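You operate a simulated robot arm through the tools that you are given. There is no shell and no other tool.

Carry out the task below with a simulated robot arm. There is one attempt and no reset: what you move stays moved.

## Task
Mix cream with the paint that the card names and paint the orange dish's white fill.
Fine: one dab of each in saucer 59, mixed with the red brush; rinse it in the clear glass and put all back. Set down upright: what you pick out, white tube.

It is judged by the outcome, as a careful person would: the job done as asked, and still so three seconds after it is handed in. It fails if anything else is knocked over, pushed out of place, dropped, spilled or broken.

## Robot
A 7-joint arm with a two-finger parallel gripper, fixed in place. Base frame: the origin is on the floor under the middle of its stand, x ahead of it, y to its left, z up. Lengths are in m, angles in degrees, forces in N, time in s.
With the tool pointing down near the work surface it reaches from about 0.44 to 0.92 m from the base axis. Its first joint turns from -143.0 to 143.0 degrees. Payload 3 kg.
The tool frame sits at the grasp point between the pads (the TCP): z along the fingers, y along the line on which they close. The tips reach 0.03 m beyond it. Largest opening 0.094 m; finger width 0.028, thickness 0.01; the body of the gripper, 0.05 by 0.096 m, starts 0.055 m behind the TCP.
Orientation is told as [roll, pitch, yaw] about the base's x, y, z axes, in that order, counted from this pose: with the fingers straight down and closing along the base's y, the tool's x points along the base's -x, its y along +y and its z along -z.

## Interface
- The arm moves only by the tool apply_moves. Its arguments are lists of equal length, an entry for each row: "offset": the shift along the tool's x, y, z in m, a list of three; "rotation": the turn, a rotation vector about the tool's x, y, z in rad, a list of three; "fingers": the gripper command, from -1 (shut) to 1 (fully open), values between in proportion. In form: {"offset": [[tx, ty, tz], ...], "rotation": [[wx, wy, wz], ...], "fingers": [fingers, ...]}. A call has 1 to 20 rows; each row shifts and turns the commanded pose from where the row before left it, along the tool's axes as they then stand. A row lasts 0.2 s, in which the tool goes at most 0.05 m and 8.6 degrees; a call with a longer step from one row to the next is refused whole, and so is a gripper value outside its range. Where a pose cannot be reached the arm comes as near as it can. A force on the tool above 40 N (or 10 N above the force at the start of the call, whichever is more), or a blocked arm, ends the call early, and 0.2 s more pass. The fingers move at their own pace (about 0.072 m/s each) and stop on an object; they squeeze with about 36 N. The grip force told is the motor's: it shows also when the fingers shut on nothing. Time passes only in rows, and 0.2 s behind the last, so rows that do not move let the fingers close. The reply holds the time, the measured pose of the TCP, the force on the tool along the base axes, the opening and the grip force, in the units named above and with some noise, with the torque about the TCP (base axes, N m) and any sound that the robot's microphone picked up.
- Cameras (640 x 400 px; columns grow to the right, rows downward): "scene" is fixed at [0.3987, -0.4987, 1.5382]; the picture's right is [0.99, -0.14, 0.00], its down [-0.07, -0.45, -0.89] and it looks along [0.13, 0.88, -0.46] (base axes); focal length 360 px, centre (320, 200). "wrist" rides on the gripper at [0.076, 0.014, -0.103] in the tool frame; the picture's right is [-0.18, 0.98, 0.00], its down [-0.75, -0.14, -0.64] and it looks along [-0.63, -0.12, 0.77] (tool axes); focal length 243 px, centre (320, 200). There is no depth. A picture from a camera that has moved, and an enlarged one, comes with that camera's place and axes in the base frame and with its lens.
- capture(camera): a new picture of that camera. It takes no simulated time.
- close_up(camera, box): a new picture of the part [left, top, right, bottom] of that camera's present view, enlarged. It takes no simulated time.
- hand_in(): hands the job in; it is judged then, once.

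Nothing tells you positions but the pictures and the camera data. Unless the task says otherwise, let go and move clear before handing in.

The tools are called after ">>>" as a command line: name --argument value ..., lists and objects as JSON in quotes. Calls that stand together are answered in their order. apply_moves: Moves the arm, as the interface text tells. Its arguments: {"type":"object","properties":{"offset":{"type":"array"},"rotation":{"type":"array"},"fingers":{"type":"array"}},"required":["offset","rotation","fingers"]} The other tools are called the same way: capture (camera) takes a picture; close_up (camera, box) takes an enlarged picture of a part of a camera's view; hand_in () hands the job in.

At the start:

```text
time: 0.0
eef_pos: [0.4848, 0.4168, 1.1867]
ee_rot: [0.0, 0.1, -0.1]
wrist_force: [-0.9, -0.2, 0.1]
wrist_torque: [0.01, 0.01, 0.01]
gripper_width: 0.0941
grip_force: 0.0
```

scene: 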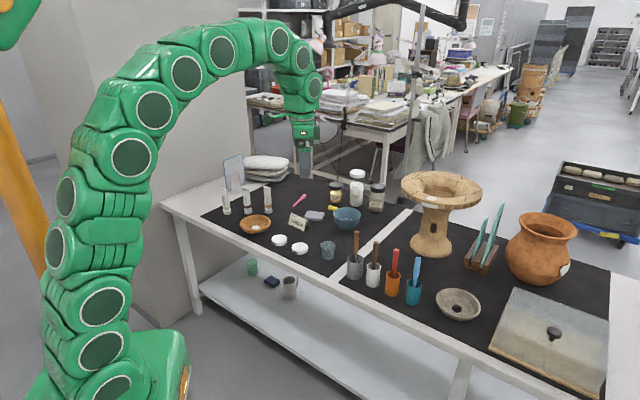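
wrist: 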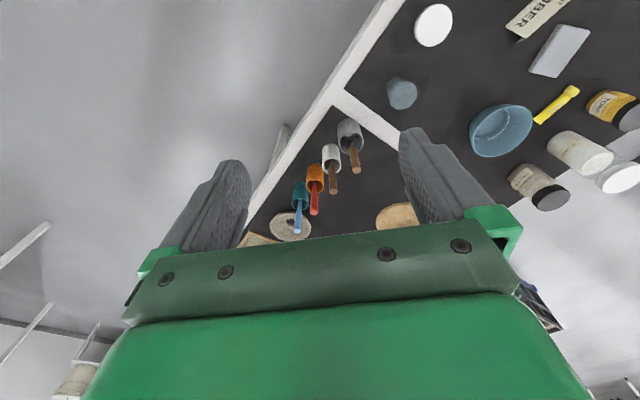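

I see a workbench with tubes, jars, saucers, brushes in holders, an orange dish, and a small card. I'll take enlarged pictures first to read labels and locate everything.

>>> close_up --camera "scene" --box '[200, 150, 360, 250]'

>>> close_up --camera "scene" --box '[300, 160, 420, 235]'

>>> close_up --camera "scene" --box '[310, 220, 490, 332]'

>>> close_up --camera "scene" --box '[230, 200, 340, 268]'

>>> close_up --camera "wrist" --box '[340, 0, 640, 188]'

```text
4.00 times, centred on (280, 200) of scene
camera zoom: at [0.3987, -0.4987, 1.5382], right [0.99, -0.14, 0.0], down [-0.07, -0.45, -0.89], along [0.13, 0.88, -0.46], focal length 1441 px, centre (480, 200)
```

zoom: 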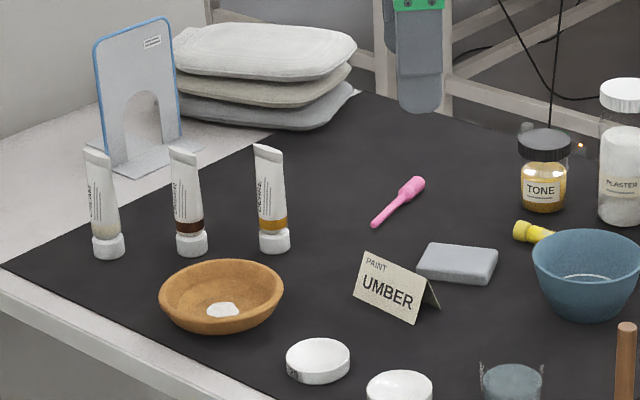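

```text
5.33 times, centred on (360, 198) of scene
camera zoom: at [0.3987, -0.4987, 1.5382], right [0.99, -0.14, 0.0], down [-0.07, -0.45, -0.89], along [0.13, 0.88, -0.46], focal length 1921 px, centre (107, 213)
```

zoom: 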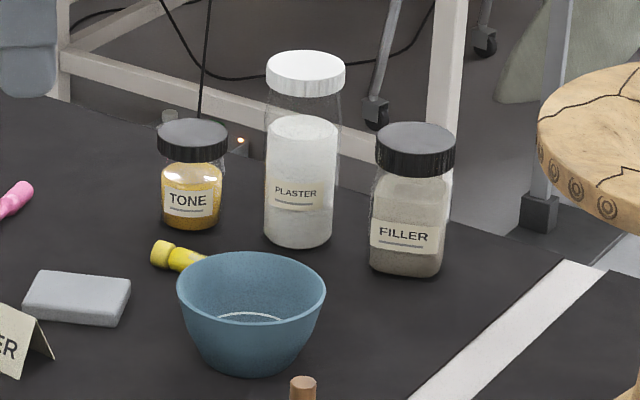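

```text
3.56 times, centred on (400, 276) of scene
camera zoom: at [0.3987, -0.4987, 1.5382], right [0.99, -0.14, 0.0], down [-0.07, -0.45, -0.89], along [0.13, 0.88, -0.46], focal length 1281 px, centre (36, -70)
```

zoom: 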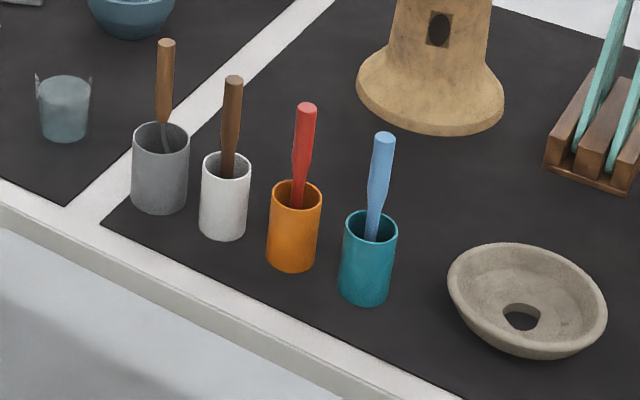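

```text
5.82 times, centred on (285, 234) of scene
camera zoom: at [0.3987, -0.4987, 1.5382], right [0.99, -0.14, 0.0], down [-0.07, -0.45, -0.89], along [0.13, 0.88, -0.46], focal length 2096 px, centre (524, 2)
```

zoom: 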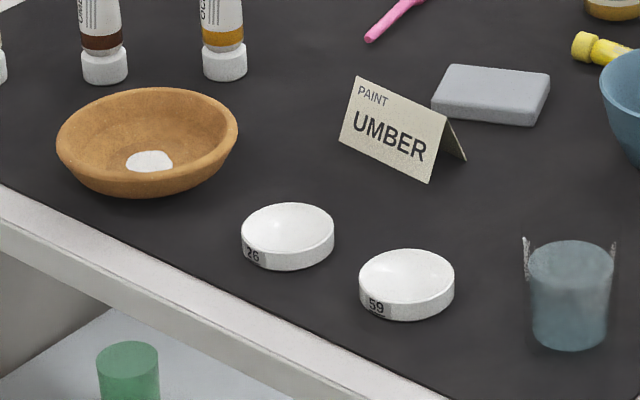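

```text
2.13 times, centred on (490, 94) of wrist
camera zoom: at [0.4091, 0.4308, 1.2871], right [0.18, 0.98, 0.0], down [0.75, -0.14, 0.64], along [0.63, -0.12, -0.77], focal length 516 px, centre (-42, 426)
```

zoom: 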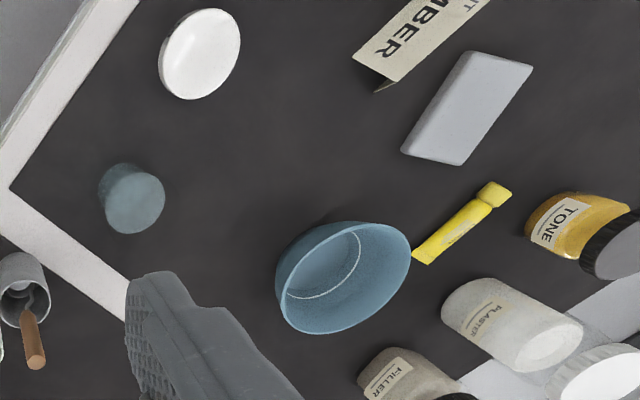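

The card says UMBER, and saucer 59 is the right-hand white saucer. The white tubes stand at the far left, and the red brush is in the orange cup. I'll turn the wrist camera towards the tubes at height for better views.

>>> apply_moves --offset '[[0, 0, 0], [0, 0, 0], [0, 0, 0], [0, 0, 0], [0, 0, 0], [0, 0, 0], [0, 0, 0], [0, 0, 0], [0, 0, 0], [0, 0, 0], [0, 0, 0]]' --rotation '[[0, 0, -0.1428], [0, 0, -0.1428], [0, 0, -0.1428], [0, 0, -0.1428], [0, 0, -0.1428], [0, 0, -0.1428], [0, 0, -0.1428], [0, 0, -0.1428], [0, 0, -0.1428], [0, 0, -0.1428], [0, 0, -0.1428]]' --fingers '[1, 1, 1, 1, 1, 1, 1, 1, 1, 1, 1]'

>>> capture --camera "wrist"

>>> capture --camera "scene"

```text
time: 2.4
eef_pos: [0.4836, 0.4174, 1.1856]
ee_rot: [0.0, 0.0, 90.2]
wrist_force: [0.1, 0.7, -0.3]
wrist_torque: [0.0, 0.0, 0.0]
gripper_width: 0.0938
grip_force: 0.2
```

```text
taken
camera wrist: at [0.4712, 0.3402, 1.2867], right [-0.98, 0.18, 0.0], down [0.14, 0.75, 0.64], along [0.12, 0.63, -0.77], focal length 243 px, centre (320, 200)
```

wrist: 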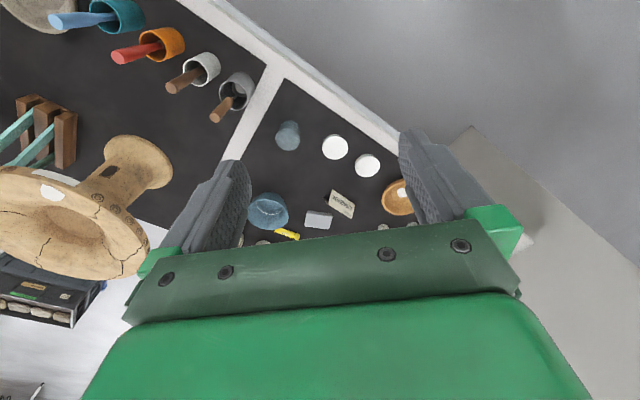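

```text
taken
```

scene: 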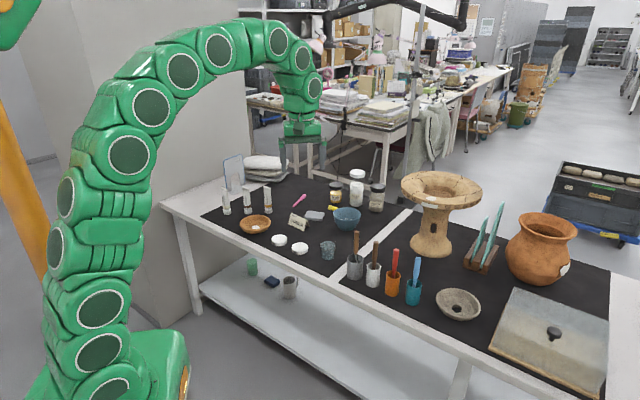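

The wrist camera sees the near side of the tool best. I'll move outward at the same height to view the tubes and saucers from above.

>>> apply_moves --offset '[[-0.039, 0.022, 0], [-0.039, 0.022, 0], [-0.039, 0.022, 0], [-0.039, 0.022, 0], [-0.039, 0.022, 0], [-0.039, 0.022, 0], [0, 0, 0]]' --rotation '[[0, 0, 0], [0, 0, 0], [0, 0, 0], [0, 0, 0], [0, 0, 0], [0, 0, 0], [0, 0, 0]]' --fingers '[1, 1, 1, 1, 1, 1, 1]'

>>> capture --camera "wrist"

>>> close_up --camera "wrist" --box '[160, 0, 480, 200]'

```text
time: 4.0
eef_pos: [0.3536, 0.6506, 1.1858]
ee_rot: [0.1, 0.0, 90.1]
wrist_force: [0.1, 1.0, 1.1]
wrist_torque: [0.01, -0.01, -0.03]
gripper_width: 0.0941
grip_force: 0.1
```

```text
taken
camera wrist: at [0.3397, 0.5746, 1.2867], right [-0.98, 0.18, 0.0], down [0.14, 0.75, 0.64], along [0.12, 0.63, -0.77], focal length 243 px, centre (320, 200)
```

wrist: 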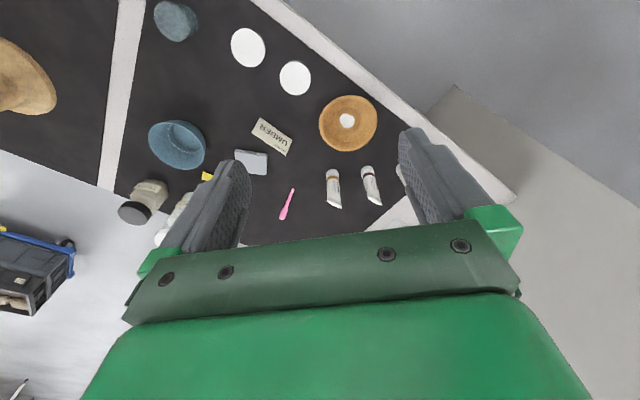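

```text
2.00 times, centred on (320, 100) of wrist
camera zoom: at [0.3397, 0.5746, 1.2867], right [-0.98, 0.18, 0.0], down [0.14, 0.75, 0.64], along [0.12, 0.63, -0.77], focal length 485 px, centre (320, 400)
```

zoom: 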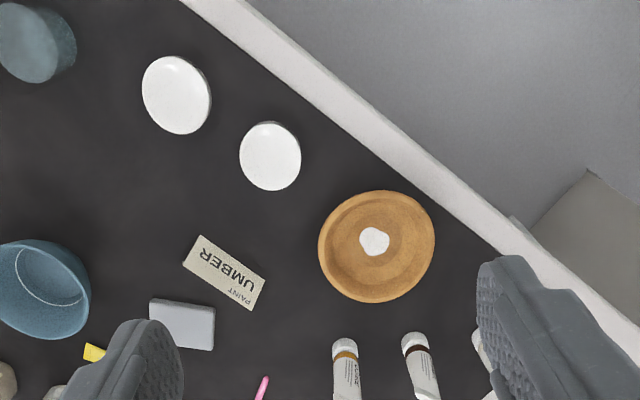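

Saucer 59 is around (0.485, 0.622), the orange dish around (0.30, 0.79), and the tubes around y≈0.94. I'll look closer at the tubes' labels and the brush.

>>> close_up --camera "scene" --box '[212, 180, 284, 225]'

>>> close_up --camera "wrist" --box '[300, 120, 428, 200]'

>>> close_up --camera "scene" --box '[365, 235, 445, 310]'

>>> close_up --camera "scene" --box '[235, 205, 345, 265]'

```text
8.89 times, centred on (248, 202) of scene
camera zoom: at [0.3987, -0.4987, 1.5382], right [0.99, -0.14, 0.0], down [-0.07, -0.45, -0.89], along [0.13, 0.88, -0.46], focal length 3202 px, centre (960, 178)
```

zoom: 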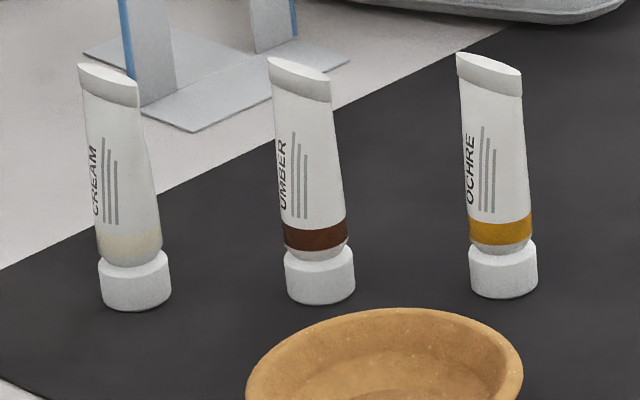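

```text
5.00 times, centred on (364, 160) of wrist
camera zoom: at [0.3397, 0.5746, 1.2867], right [-0.98, 0.18, 0.0], down [0.14, 0.75, 0.64], along [0.12, 0.63, -0.77], focal length 1213 px, centre (100, 400)
```

zoom: 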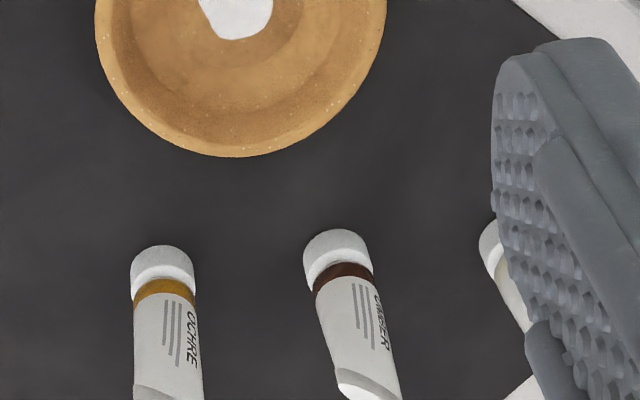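

```text
5.33 times, centred on (405, 272) of scene
camera zoom: at [0.3987, -0.4987, 1.5382], right [0.99, -0.14, 0.0], down [-0.07, -0.45, -0.89], along [0.13, 0.88, -0.46], focal length 1921 px, centre (-133, -187)
```

zoom: 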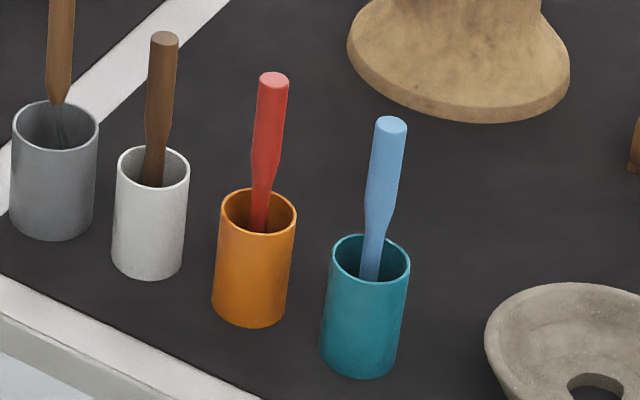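

```text
5.82 times, centred on (290, 235) of scene
camera zoom: at [0.3987, -0.4987, 1.5382], right [0.99, -0.14, 0.0], down [-0.07, -0.45, -0.89], along [0.13, 0.88, -0.46], focal length 2096 px, centre (494, -4)
```

zoom: 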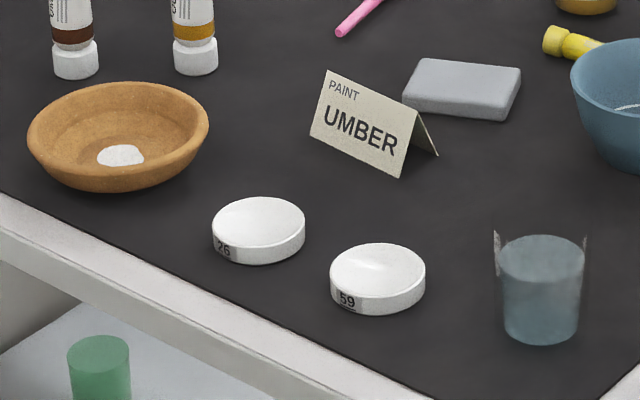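

Cream is the left tube, umber the middle one and ochre the right; each stands on its cap. I'll move the camera nearer to the tubes, staying high, to measure them more precisely.

>>> apply_moves --offset '[[-0.0299, 0.0107, 0.0212], [-0.0299, 0.0107, 0.0212], [-0.0299, 0.0107, 0.0212], [-0.0299, 0.0107, 0.0212], [-0.0299, 0.0107, 0.0212], [0, 0, 0]]' --rotation '[[0, 0, 0], [0, 0, 0], [0, 0, 0], [0, 0, 0], [0, 0, 0], [0, 0, 0]]' --fingers '[1, 1, 1, 1, 1, 1]'

>>> capture --camera "wrist"

>>> close_up --camera "wrist" --box '[220, 0, 420, 125]'

```text
time: 5.4
eef_pos: [0.3052, 0.7605, 1.0831]
ee_rot: [0.1, -0.1, 90.0]
wrist_force: [-0.2, 0.2, -0.5]
wrist_torque: [0.04, 0.01, 0.01]
gripper_width: 0.0941
grip_force: 0.1
out of reach, approached as far as the arm can: row 3, 4, 5
```

```text
taken
camera wrist: at [0.2909, 0.6835, 1.1832], right [-0.98, 0.18, 0.0], down [0.14, 0.75, 0.64], along [0.12, 0.63, -0.77], focal length 243 px, centre (320, 200)
```

wrist: 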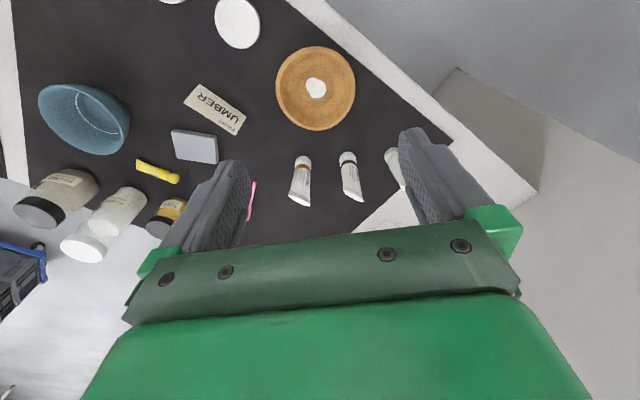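

```text
3.20 times, centred on (320, 62) of wrist
camera zoom: at [0.2909, 0.6835, 1.1832], right [-0.98, 0.18, 0.0], down [0.14, 0.75, 0.64], along [0.12, 0.63, -0.77], focal length 776 px, centre (320, 640)
```

zoom: 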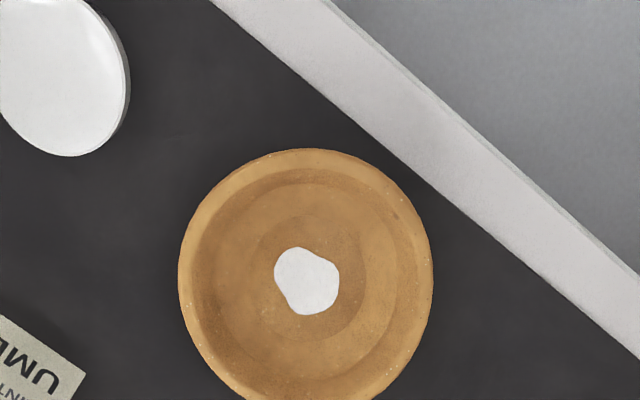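

The arm's reach with the tool straight down ends at about 0.82 m radius at this height, so I'll have to tilt it outward for the tubes. First a closer look at the tubes and dish from here.

>>> close_up --camera "wrist" --box '[270, 130, 430, 230]'

>>> close_up --camera "wrist" --box '[200, 0, 380, 112]'

```text
4.00 times, centred on (350, 180) of wrist
camera zoom: at [0.2909, 0.6835, 1.1832], right [-0.98, 0.18, 0.0], down [0.14, 0.75, 0.64], along [0.12, 0.63, -0.77], focal length 970 px, centre (200, 280)
```

zoom: 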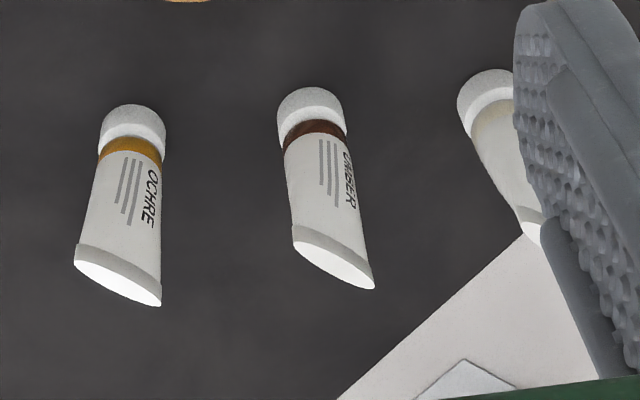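

```text
3.56 times, centred on (290, 56) of wrist
camera zoom: at [0.2909, 0.6835, 1.1832], right [-0.98, 0.18, 0.0], down [0.14, 0.75, 0.64], along [0.12, 0.63, -0.77], focal length 863 px, centre (427, 712)
```

zoom: 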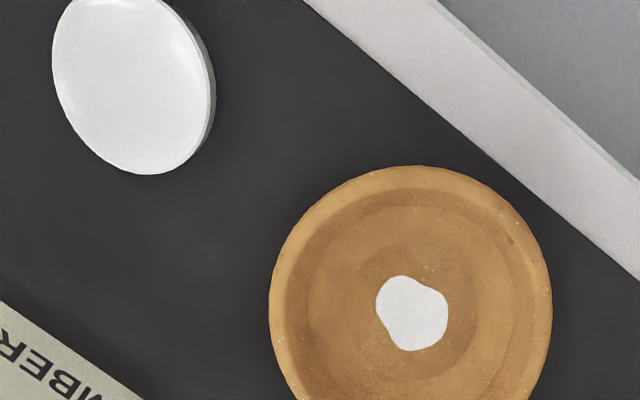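

The tubes are at about cream (0.194, 0.944), umber (0.281, 0.940), ochre (0.370, 0.929), with flat crimps running diagonally. I'll turn the gripper so it closes across the flat faces, and then tilt outward to test the reach high above the table.

>>> apply_moves --offset '[[0.03, 0, 0], [0.03, 0, 0], [0, 0, 0], [0, 0, 0], [0, 0, 0], [0, 0, 0], [0, 0, 0], [0, 0, 0], [0, 0, 0], [0, 0, 0], [0, 0, 0], [0, 0, 0], [0, 0, 0], [0, 0, 0], [0, 0, 0], [0, 0, 0], [0, 0, 0], [0, 0, 0]]' --rotation '[[0, 0, 0], [0, 0, 0], [0, 0, 0.14726], [0, 0, 0.14726], [0, 0, 0.14726], [0, 0, 0.14726], [0, 0, 0.14726], [0, 0, 0.14726], [0, 0, 0.14726], [0, 0, 0.14726], [0, 0, 0.14726], [0, 0, 0.14726], [0, 0, 0.14726], [0, 0, 0.14726], [0, 0, 0.14726], [0, 0, 0.14726], [0, 0, 0.14726], [0, 0, 0.14726]]' --fingers '[1, 1, 1, 1, 1, 1, 1, 1, 1, 1, 1, 1, 1, 1, 1, 1, 1, 1]'

```text
time: 9.2
eef_pos: [0.3063, 0.7006, 1.0797]
ee_rot: [0.0, 0.0, -45.2]
wrist_force: [0.2, -0.5, 0.0]
wrist_torque: [-0.06, -0.01, 0.02]
gripper_width: 0.094
grip_force: 0.1
```

The yaw worked. Now tilting 40° outward and checking the reach.

>>> apply_moves --offset '[[0, 0, 0], [0, 0, 0], [0, 0, 0], [0, 0, 0], [0, 0, 0], [0, 0, 0]]' --rotation '[[0, 0.1396, 0], [0, 0.1396, 0], [0, 0.1396, 0], [0, 0.1396, 0], [0, 0.1396, 0], [0, 0, 0]]' --fingers '[0.6, 0.6, 0.6, 0.6, 0.6, 0.6]'

>>> capture --camera "scene"

>>> capture --camera "wrist"

```text
time: 10.6
eef_pos: [0.3065, 0.701, 1.081]
ee_rot: [-0.1, 40.1, -45.0]
wrist_force: [-0.1, -0.3, 0.2]
wrist_torque: [0.04, -0.01, -0.01]
gripper_width: 0.0748
grip_force: 0.0
```

```text
taken
```

scene: 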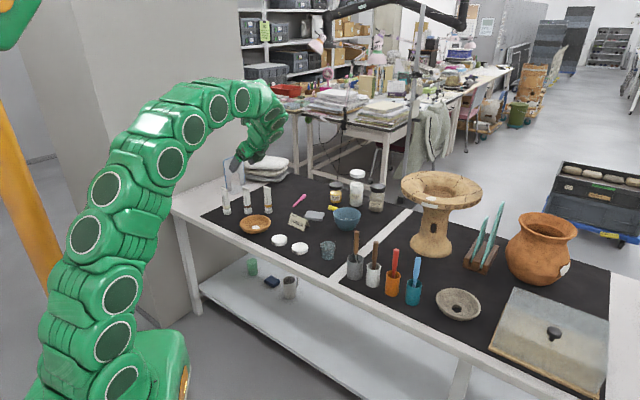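

```text
taken
camera wrist: at [0.3217, 0.7053, 1.2069], right [0.79, 0.6, -0.12], down [0.6, -0.8, 0.01], along [-0.09, -0.08, -0.99], focal length 243 px, centre (320, 200)
```

wrist: 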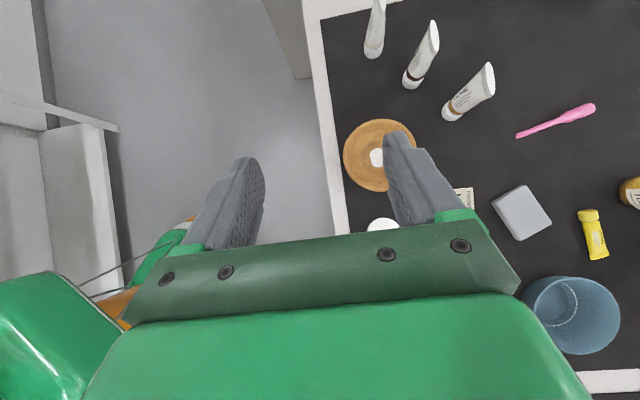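

Tilting works fine. Now I'll move to hover above the cream tube and check the view.

>>> apply_moves --offset '[[0.0164, 0.0132, 0.0363], [0.0164, 0.0132, 0.0363], [0.0164, 0.0132, 0.0363], [0.0164, 0.0132, 0.0363], [0.0164, 0.0132, 0.0363], [0.0164, 0.0132, 0.0363], [0.0164, 0.0132, 0.0363], [0, 0, 0]]' --rotation '[[0, 0, 0], [0, 0, 0], [0, 0, 0], [0, 0, 0], [0, 0, 0], [0, 0, 0], [0, 0, 0], [0, 0, 0]]' --fingers '[0.4, 0.4, 0.4, 0.4, 0.4, 0.4, 0.4, 0.4]'

>>> capture --camera "scene"

>>> capture --camera "wrist"

```text
time: 12.4
eef_pos: [0.1941, 0.9377, 0.9581]
ee_rot: [0.0, 40.1, -45.0]
wrist_force: [0.2, 0.3, 0.4]
wrist_torque: [0.05, 0.04, 0.02]
gripper_width: 0.0662
grip_force: 0.1
out of reach, approached as far as the arm can: row 7
```

```text
taken
```

scene: 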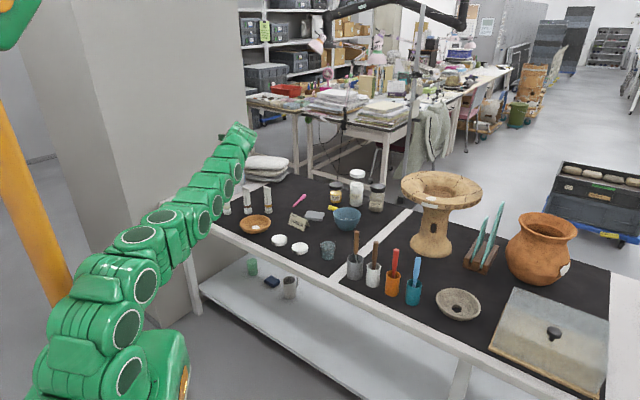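

```text
taken
camera wrist: at [0.2097, 0.9419, 1.084], right [0.8, 0.59, -0.12], down [0.6, -0.8, 0.01], along [-0.09, -0.08, -0.99], focal length 243 px, centre (320, 200)
```

wrist: 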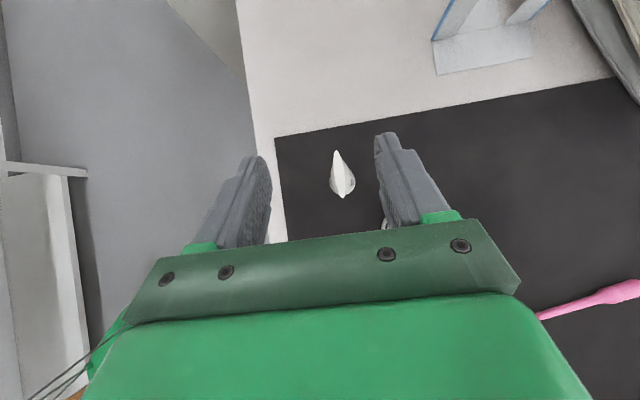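

The arm reaches the cream tube and the camera now looks straight down on it. I'll enlarge this to measure the crimp's centre and direction.

>>> close_up --camera "wrist" --box '[264, 120, 424, 220]'

>>> close_up --camera "scene" --box '[196, 110, 292, 230]'

```text
4.00 times, centred on (344, 170) of wrist
camera zoom: at [0.2097, 0.9419, 1.084], right [0.8, 0.59, -0.12], down [0.6, -0.8, 0.01], along [-0.09, -0.08, -0.99], focal length 970 px, centre (224, 320)
```

zoom: 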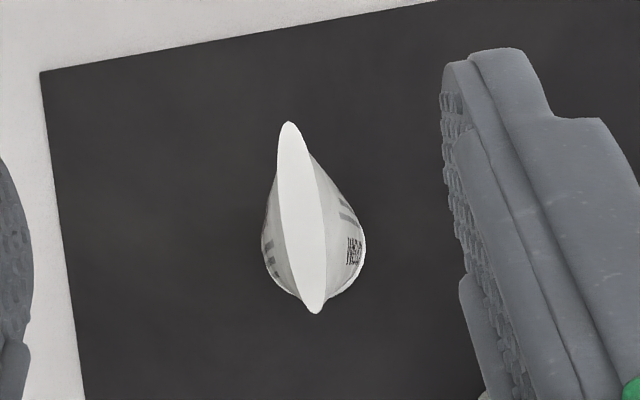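

```text
3.33 times, centred on (244, 170) of scene
camera zoom: at [0.3987, -0.4987, 1.5382], right [0.99, -0.14, 0.0], down [-0.07, -0.45, -0.89], along [0.13, 0.88, -0.46], focal length 1201 px, centre (573, 300)
```

zoom: 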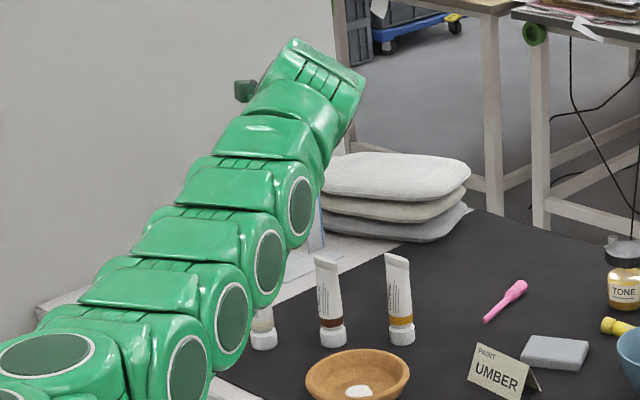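

The cream tube is at about (0.190, 0.954), its crimp running at 136°, with the top near z≈0.867 and the table near 0.744. I'll back off to a pre-grasp pose (yaw −50°, tilt 45°) that keeps the gripper body clear of the umber tube.

>>> apply_moves --offset '[[-0.0385, 0.0014, 0.002], [-0.0385, 0.0014, 0.002], [0, 0, 0], [0, 0, 0], [0, 0, 0]]' --rotation '[[0, 0, 0], [0, 0, 0], [-0.0561, 0, 0.0669], [0, 0.0873, 0], [0, 0, 0]]' --fingers '[0.4, 0.4, 0.4, 0.4, 0.4]'

>>> capture --camera "wrist"

>>> close_up --camera "wrist" --box '[264, 100, 424, 200]'

>>> close_up --camera "scene" --box '[196, 110, 292, 230]'

```text
time: 13.6
eef_pos: [0.2371, 0.9011, 0.9066]
ee_rot: [0.0, 45.0, -49.9]
wrist_force: [-1.1, -0.6, -0.3]
wrist_torque: [0.02, 0.01, -0.02]
gripper_width: 0.066
grip_force: 0.1
```

```text
taken
camera wrist: at [0.2591, 0.895, 1.031], right [0.84, 0.53, -0.13], down [0.53, -0.85, -0.08], along [-0.15, 0.0, -0.99], focal length 243 px, centre (320, 200)
```

wrist: 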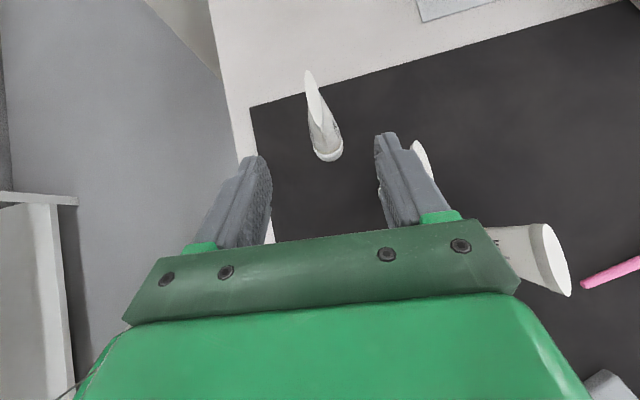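

```text
4.00 times, centred on (344, 150) of wrist
camera zoom: at [0.2591, 0.895, 1.031], right [0.84, 0.53, -0.13], down [0.53, -0.85, -0.08], along [-0.15, 0.0, -0.99], focal length 970 px, centre (224, 400)
```

zoom: 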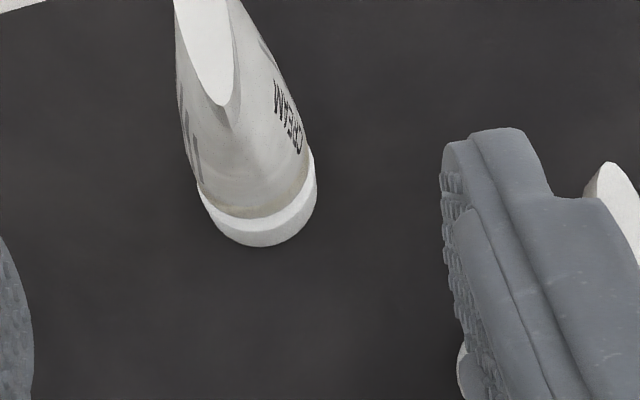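

```text
3.33 times, centred on (244, 170) of scene
camera zoom: at [0.3987, -0.4987, 1.5382], right [0.99, -0.14, 0.0], down [-0.07, -0.45, -0.89], along [0.13, 0.88, -0.46], focal length 1201 px, centre (573, 300)
```

zoom: 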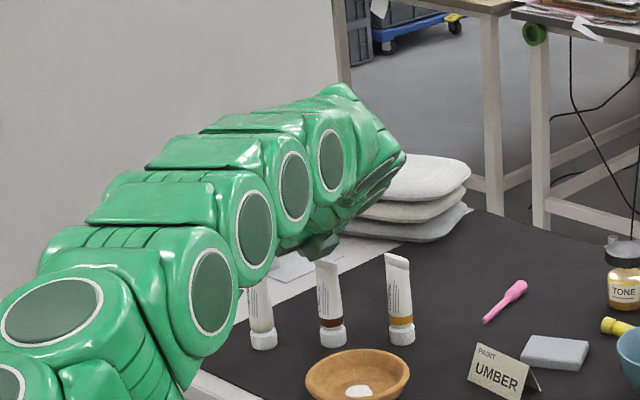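

Measurements agree: cream at (0.190, 0.953), umber at about (0.282, 0.947). I'll slide along the tool axis onto the cream tube, then check before closing.

>>> apply_moves --offset '[[-0.0003, -0.0006, 0.025], [-0.0003, -0.0006, 0.025], [-0.0003, -0.0006, 0.025], [-0.0003, -0.0006, 0.025], [0, 0, 0]]' --rotation '[[0, 0, 0], [0, 0, 0], [0, 0, 0], [0, 0, 0], [0, 0, 0]]' --fingers '[0.4, 0.4, 0.4, 0.4, 0.4]'

>>> capture --camera "wrist"

>>> close_up --camera "wrist" --box '[224, 100, 464, 250]'

>>> close_up --camera "scene" --box '[196, 130, 292, 230]'

```text
time: 14.8
eef_pos: [0.1885, 0.9538, 0.8333]
ee_rot: [0.0, 45.0, -50.0]
wrist_force: [-0.2, 0.0, -0.1]
wrist_torque: [0.02, 0.0, -0.01]
gripper_width: 0.0657
grip_force: 0.1
```

```text
taken
camera wrist: at [0.2108, 0.9479, 0.9585], right [0.84, 0.53, -0.13], down [0.53, -0.85, -0.08], along [-0.15, 0.0, -0.99], focal length 243 px, centre (320, 200)
```

wrist: 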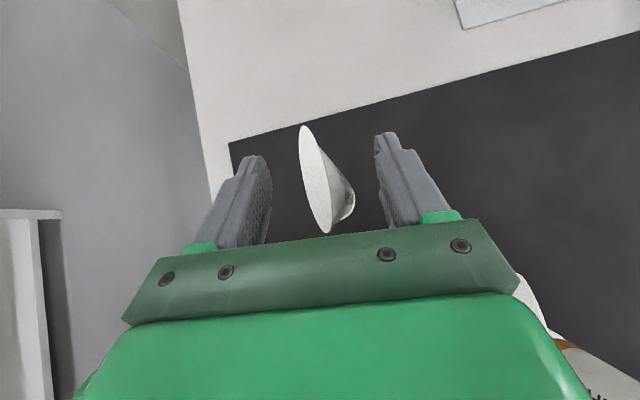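

```text
2.67 times, centred on (344, 175) of wrist
camera zoom: at [0.2108, 0.9479, 0.9585], right [0.84, 0.53, -0.13], down [0.53, -0.85, -0.08], along [-0.15, 0.0, -0.99], focal length 647 px, centre (256, 267)
```

zoom: 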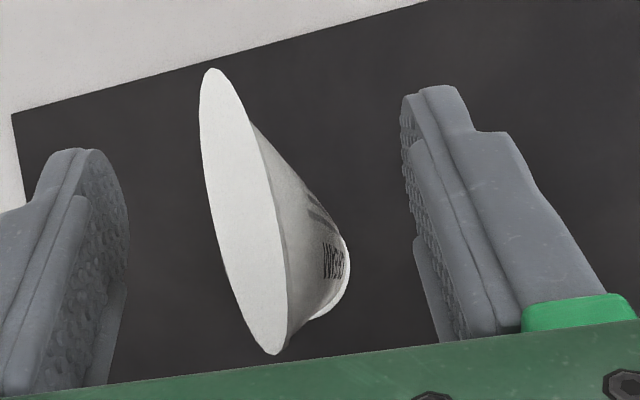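

```text
4.00 times, centred on (244, 180) of scene
camera zoom: at [0.3987, -0.4987, 1.5382], right [0.99, -0.14, 0.0], down [-0.07, -0.45, -0.89], along [0.13, 0.88, -0.46], focal length 1441 px, centre (624, 280)
```

zoom: 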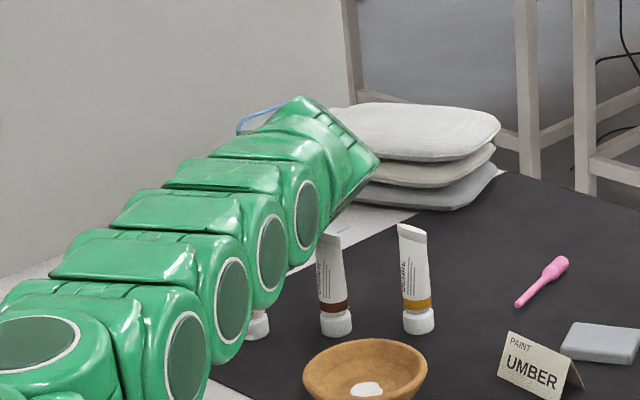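

The cream tube sits centred between the pads with the neighbours clear. I'll close gently in small steps and watch width and force.

>>> apply_moves --offset '[[0, 0, 0], [0, 0, 0], [0, 0, 0], [0, 0, 0]]' --rotation '[[0, 0, 0], [0, 0, 0], [0, 0, 0], [0, 0, 0]]' --fingers '[0.0, -0.2, -0.3, -0.35]'

```text
time: 15.8
eef_pos: [0.1884, 0.9535, 0.8336]
ee_rot: [0.1, 44.9, -50.0]
wrist_force: [0.2, 0.2, 0.6]
wrist_torque: [-0.01, 0.01, -0.01]
gripper_width: 0.0307
grip_force: 0.3
```

>>> apply_moves --offset '[[0, 0, 0], [0, 0, 0], [0, 0, 0]]' --rotation '[[0, 0, 0], [0, 0, 0], [0, 0, 0]]' --fingers '[-0.4, -0.43, -0.45]'

```text
time: 16.6
eef_pos: [0.1878, 0.9533, 0.8329]
ee_rot: [0.0, 45.0, -50.0]
wrist_force: [0.4, -0.3, 0.6]
wrist_torque: [-0.02, -0.03, -0.03]
gripper_width: 0.0267
grip_force: 0.2
```

>>> apply_moves --offset '[[0, 0, 0], [0, 0, 0], [0, 0, 0]]' --rotation '[[0, 0, 0], [0, 0, 0], [0, 0, 0]]' --fingers '[-0.48, -0.5, -0.5]'

>>> close_up --camera "wrist" --box '[224, 100, 464, 250]'

```text
time: 17.4
eef_pos: [0.1874, 0.9536, 0.8329]
ee_rot: [0.0, 45.0, -50.0]
wrist_force: [0.6, 0.3, 0.0]
wrist_torque: [0.0, -0.03, 0.01]
gripper_width: 0.0249
grip_force: 35.7
```

```text
2.67 times, centred on (344, 175) of wrist
camera zoom: at [0.2111, 0.9478, 0.9581], right [0.84, 0.53, -0.13], down [0.53, -0.85, -0.08], along [-0.15, 0.0, -0.99], focal length 647 px, centre (256, 267)
```

zoom: 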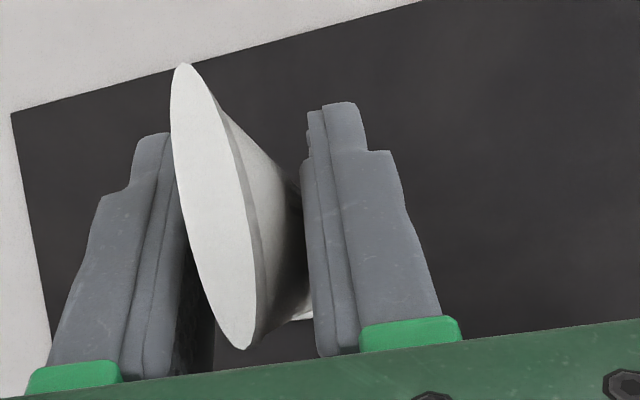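

The tube is gripped at 25 mm width with full motor force, shifted by only a few millimetres. I'll see whether a lighter command holds it with less force.

>>> apply_moves --offset '[[0, 0, 0], [0, 0, 0]]' --rotation '[[0, 0, 0], [0, 0, 0]]' --fingers '[-0.48, -0.48]'

```text
time: 18.0
eef_pos: [0.1874, 0.9536, 0.8342]
ee_rot: [0.0, 44.9, -50.0]
wrist_force: [1.0, -0.2, 1.8]
wrist_torque: [-0.03, -0.05, -0.02]
gripper_width: 0.0254
grip_force: 30.8
```

>>> apply_moves --offset '[[0, 0, 0], [0, 0, 0]]' --rotation '[[0, 0, 0], [0, 0, 0]]' --fingers '[-0.47, -0.47]'

```text
time: 18.6
eef_pos: [0.187, 0.9538, 0.8339]
ee_rot: [0.0, 45.0, -49.9]
wrist_force: [0.5, 0.1, 0.8]
wrist_torque: [0.04, -0.05, 0.04]
gripper_width: 0.0257
grip_force: 12.1
```

A lighter command (−0.47) gives about 12 N, a good carrying grip. Now I'll lift gently straight up.

>>> apply_moves --offset '[[0.0071, 0, -0.0071], [0.0141, 0, -0.0141], [0.0141, 0, -0.0141], [0, 0, 0]]' --rotation '[[0, 0, 0], [0, 0, 0], [0, 0, 0], [0, 0, 0]]' --fingers '[-0.472, -0.472, -0.472, -0.472]'

>>> capture --camera "wrist"

>>> close_up --camera "scene" --box '[180, 110, 308, 230]'

```text
time: 19.6
eef_pos: [0.1893, 0.9527, 0.882]
ee_rot: [0.0, 45.0, -50.0]
wrist_force: [-0.1, 0.5, 1.1]
wrist_torque: [-0.03, 0.01, 0.06]
gripper_width: 0.0249
grip_force: 0.1
```

```text
taken
camera wrist: at [0.2113, 0.9467, 1.006], right [0.84, 0.53, -0.13], down [0.53, -0.85, -0.08], along [-0.15, 0.0, -0.99], focal length 243 px, centre (320, 200)
```

wrist: 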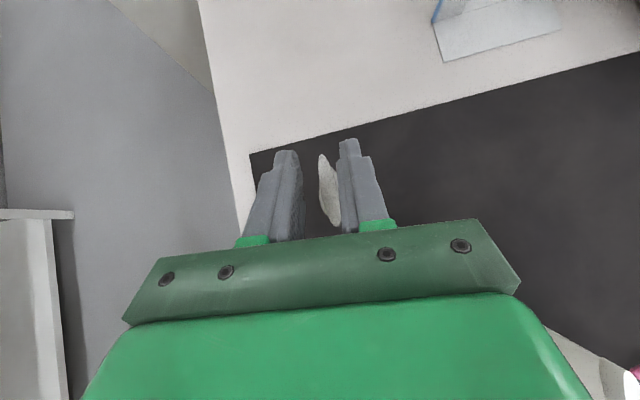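

```text
3.33 times, centred on (244, 170) of scene
camera zoom: at [0.3987, -0.4987, 1.5382], right [0.99, -0.14, 0.0], down [-0.07, -0.45, -0.89], along [0.13, 0.88, -0.46], focal length 1201 px, centre (573, 300)
```

zoom: 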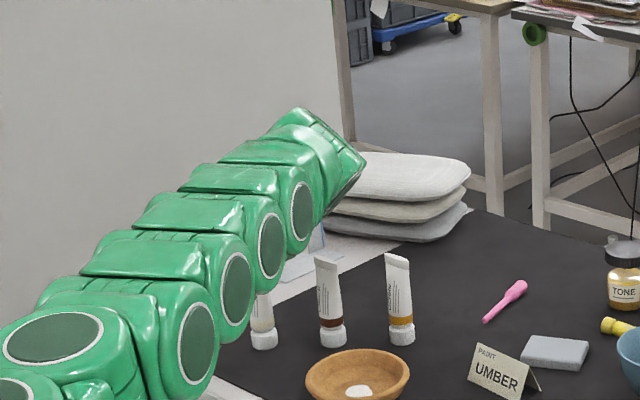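

The tube slid out of the soft grip and stayed on the mat. I'll check how it stands before trying again.

>>> close_up --camera "wrist" --box '[240, 110, 420, 222]'

>>> close_up --camera "scene" --box '[212, 180, 284, 225]'

```text
3.56 times, centred on (330, 166) of wrist
camera zoom: at [0.2113, 0.9467, 1.006], right [0.84, 0.53, -0.13], down [0.53, -0.85, -0.08], along [-0.15, 0.0, -0.99], focal length 863 px, centre (284, 321)
```

zoom: 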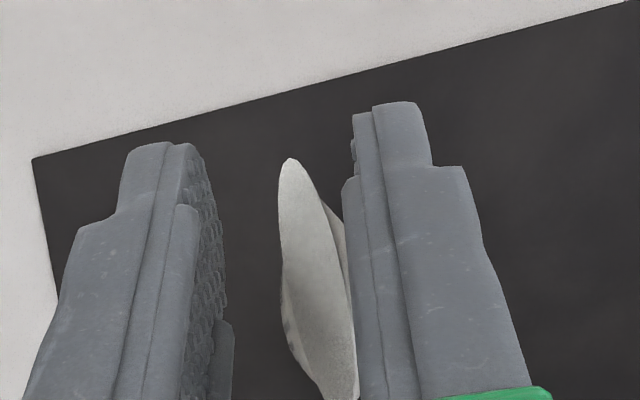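

```text
8.89 times, centred on (248, 202) of scene
camera zoom: at [0.3987, -0.4987, 1.5382], right [0.99, -0.14, 0.0], down [-0.07, -0.45, -0.89], along [0.13, 0.88, -0.46], focal length 3202 px, centre (960, 178)
```

zoom: 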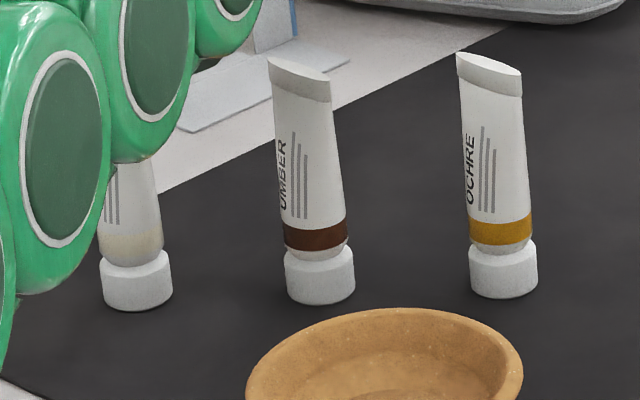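

The cream tube is still upright at its original spot. I'll reopen, turn 3° to align better with the crimp, centre more exactly, and go down again.

>>> apply_moves --offset '[[0, 0, 0], [0, 0, 0], [0, 0, 0], [-0.013, 0.0005, 0.0125], [-0.013, 0.0005, 0.0125], [-0.013, 0.0006, 0.0125], [0, 0, 0]]' --rotation '[[0, 0, 0], [0, 0, 0], [0.037, 0, -0.037], [0, 0, 0], [0, 0, 0], [0, 0, 0], [0, 0, 0]]' --fingers '[0.2, 0.2, 0.2, 0.2, 0.2, 0.2, 0.2]'

>>> close_up --camera "wrist" --box '[224, 100, 464, 250]'

```text
time: 21.2
eef_pos: [0.1912, 0.9534, 0.8283]
ee_rot: [-0.1, 45.0, -47.0]
wrist_force: [-0.7, -0.5, 0.7]
wrist_torque: [-0.01, -0.01, -0.04]
gripper_width: 0.0565
grip_force: 0.1
```

```text
2.67 times, centred on (344, 175) of wrist
camera zoom: at [0.2132, 0.9489, 0.9529], right [0.81, 0.57, -0.13], down [0.57, -0.82, -0.08], along [-0.15, -0.01, -0.99], focal length 647 px, centre (256, 267)
```

zoom: 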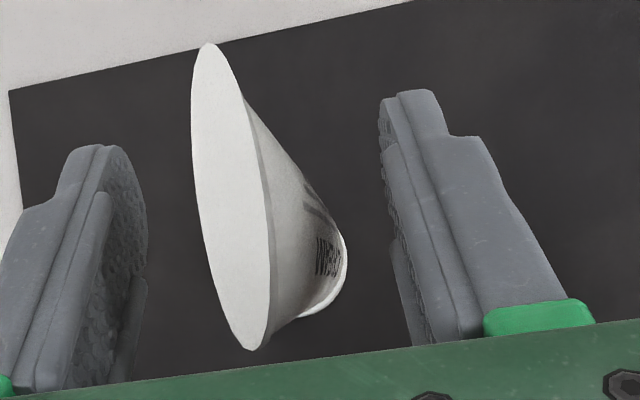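

Now the tube is centred within about 1 mm and aligned within 2°. Closing again.

>>> apply_moves --offset '[[0, 0, 0], [0, 0, 0], [0, 0, 0], [0, 0, 0], [0, 0, 0]]' --rotation '[[0, 0, 0], [0, 0, 0], [0, 0, 0], [0, 0, 0], [0, 0, 0]]' --fingers '[0.0, -0.2, -0.35, -0.42, -0.44]'

>>> apply_moves --offset '[[0, 0, 0], [0, 0, 0], [0, 0, 0]]' --rotation '[[0, 0, 0], [0, 0, 0], [0, 0, 0]]' --fingers '[-0.45, -0.46, -0.47]'

>>> close_up --camera "wrist" --box '[224, 100, 464, 250]'

```text
time: 22.4
eef_pos: [0.1909, 0.9541, 0.8281]
ee_rot: [0.0, 45.0, -47.0]
wrist_force: [-0.2, 0.6, 0.7]
wrist_torque: [0.02, 0.03, -0.02]
gripper_width: 0.0273
grip_force: 0.3
```

```text
time: 23.2
eef_pos: [0.1904, 0.954, 0.8285]
ee_rot: [0.0, 45.1, -46.9]
wrist_force: [-0.7, 1.0, 0.3]
wrist_torque: [0.0, -0.02, 0.02]
gripper_width: 0.0263
grip_force: 13.0
```

```text
2.67 times, centred on (344, 175) of wrist
camera zoom: at [0.2134, 0.9489, 0.9531], right [0.81, 0.57, -0.13], down [0.57, -0.82, -0.08], along [-0.15, -0.01, -0.99], focal length 647 px, centre (256, 267)
```

zoom: 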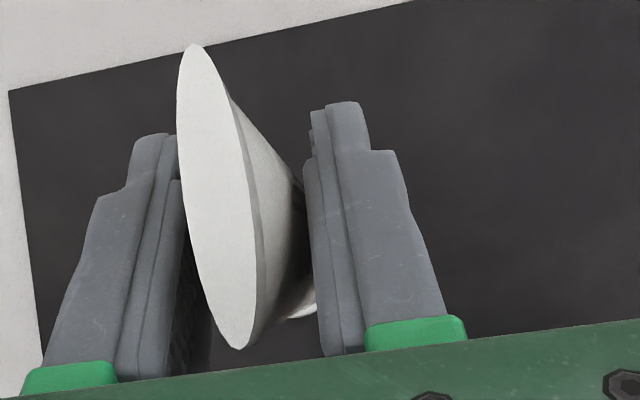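

Contact at about 26 mm again with only a slight shift. I'll squeeze firmly enough for the taper and lift a little.

>>> apply_moves --offset '[[0, 0, 0], [0, 0, 0], [0.0035, 0, -0.0035], [0.0071, 0, -0.0071], [0, 0, 0]]' --rotation '[[0, 0, 0], [0, 0, 0], [0, 0, 0], [0, 0, 0], [0, 0, 0]]' --fingers '[-0.5, -0.52, -0.52, -0.52, -0.52]'

>>> close_up --camera "wrist" --box '[224, 100, 464, 250]'

>>> close_up --camera "scene" --box '[196, 130, 292, 230]'

```text
time: 24.4
eef_pos: [0.1903, 0.9528, 0.8426]
ee_rot: [0.1, 45.1, -47.0]
wrist_force: [-0.5, 0.2, -1.9]
wrist_torque: [-0.01, -0.03, 0.0]
gripper_width: 0.0259
grip_force: 36.2
```

```text
2.67 times, centred on (344, 175) of wrist
camera zoom: at [0.2133, 0.9479, 0.9678], right [0.81, 0.57, -0.13], down [0.57, -0.82, -0.08], along [-0.15, -0.01, -0.99], focal length 647 px, centre (256, 267)
```

zoom: 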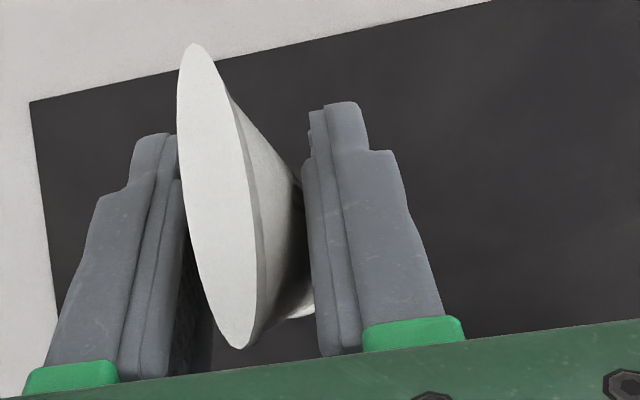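

```text
4.00 times, centred on (244, 180) of scene
camera zoom: at [0.3987, -0.4987, 1.5382], right [0.99, -0.14, 0.0], down [-0.07, -0.45, -0.89], along [0.13, 0.88, -0.46], focal length 1441 px, centre (624, 280)
```

zoom: 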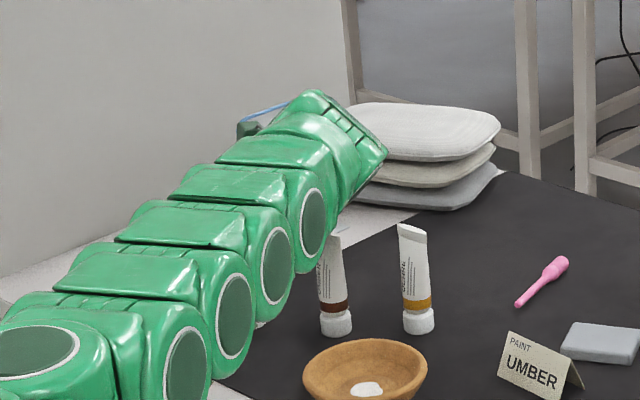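

The tube lifts with the gripper now. I'll raise it well clear and carry it smoothly towards saucer 59.

>>> apply_moves --offset '[[0.0078, 0, -0.0078], [0.0156, 0, -0.0156], [0.0156, 0, -0.0156], [0.0156, 0, -0.0156], [0.0078, 0, -0.0078], [0, 0, 0]]' --rotation '[[0, 0, 0], [0, 0, 0], [0, 0, 0], [0, 0, 0], [0, 0, 0], [0, 0, 0]]' --fingers '[-0.52, -0.52, -0.52, -0.52, -0.52, -0.52]'

>>> capture --camera "wrist"

>>> capture --camera "scene"

```text
time: 25.8
eef_pos: [0.1917, 0.9542, 0.9322]
ee_rot: [0.0, 45.0, -47.1]
wrist_force: [0.1, -0.6, -0.6]
wrist_torque: [-0.02, -0.01, -0.01]
gripper_width: 0.0256
grip_force: 35.9
```

```text
taken
camera wrist: at [0.2139, 0.9492, 1.0567], right [0.81, 0.58, -0.13], down [0.57, -0.82, -0.08], along [-0.15, -0.01, -0.99], focal length 243 px, centre (320, 200)
```

wrist: 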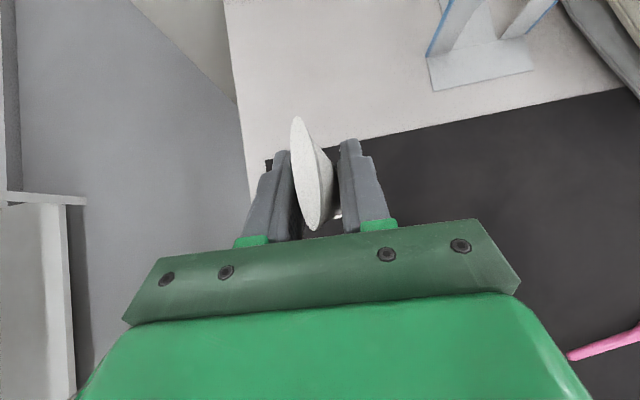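

```text
taken
```

scene: 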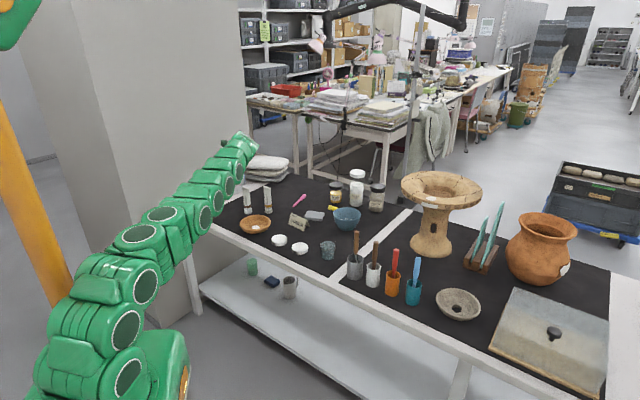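

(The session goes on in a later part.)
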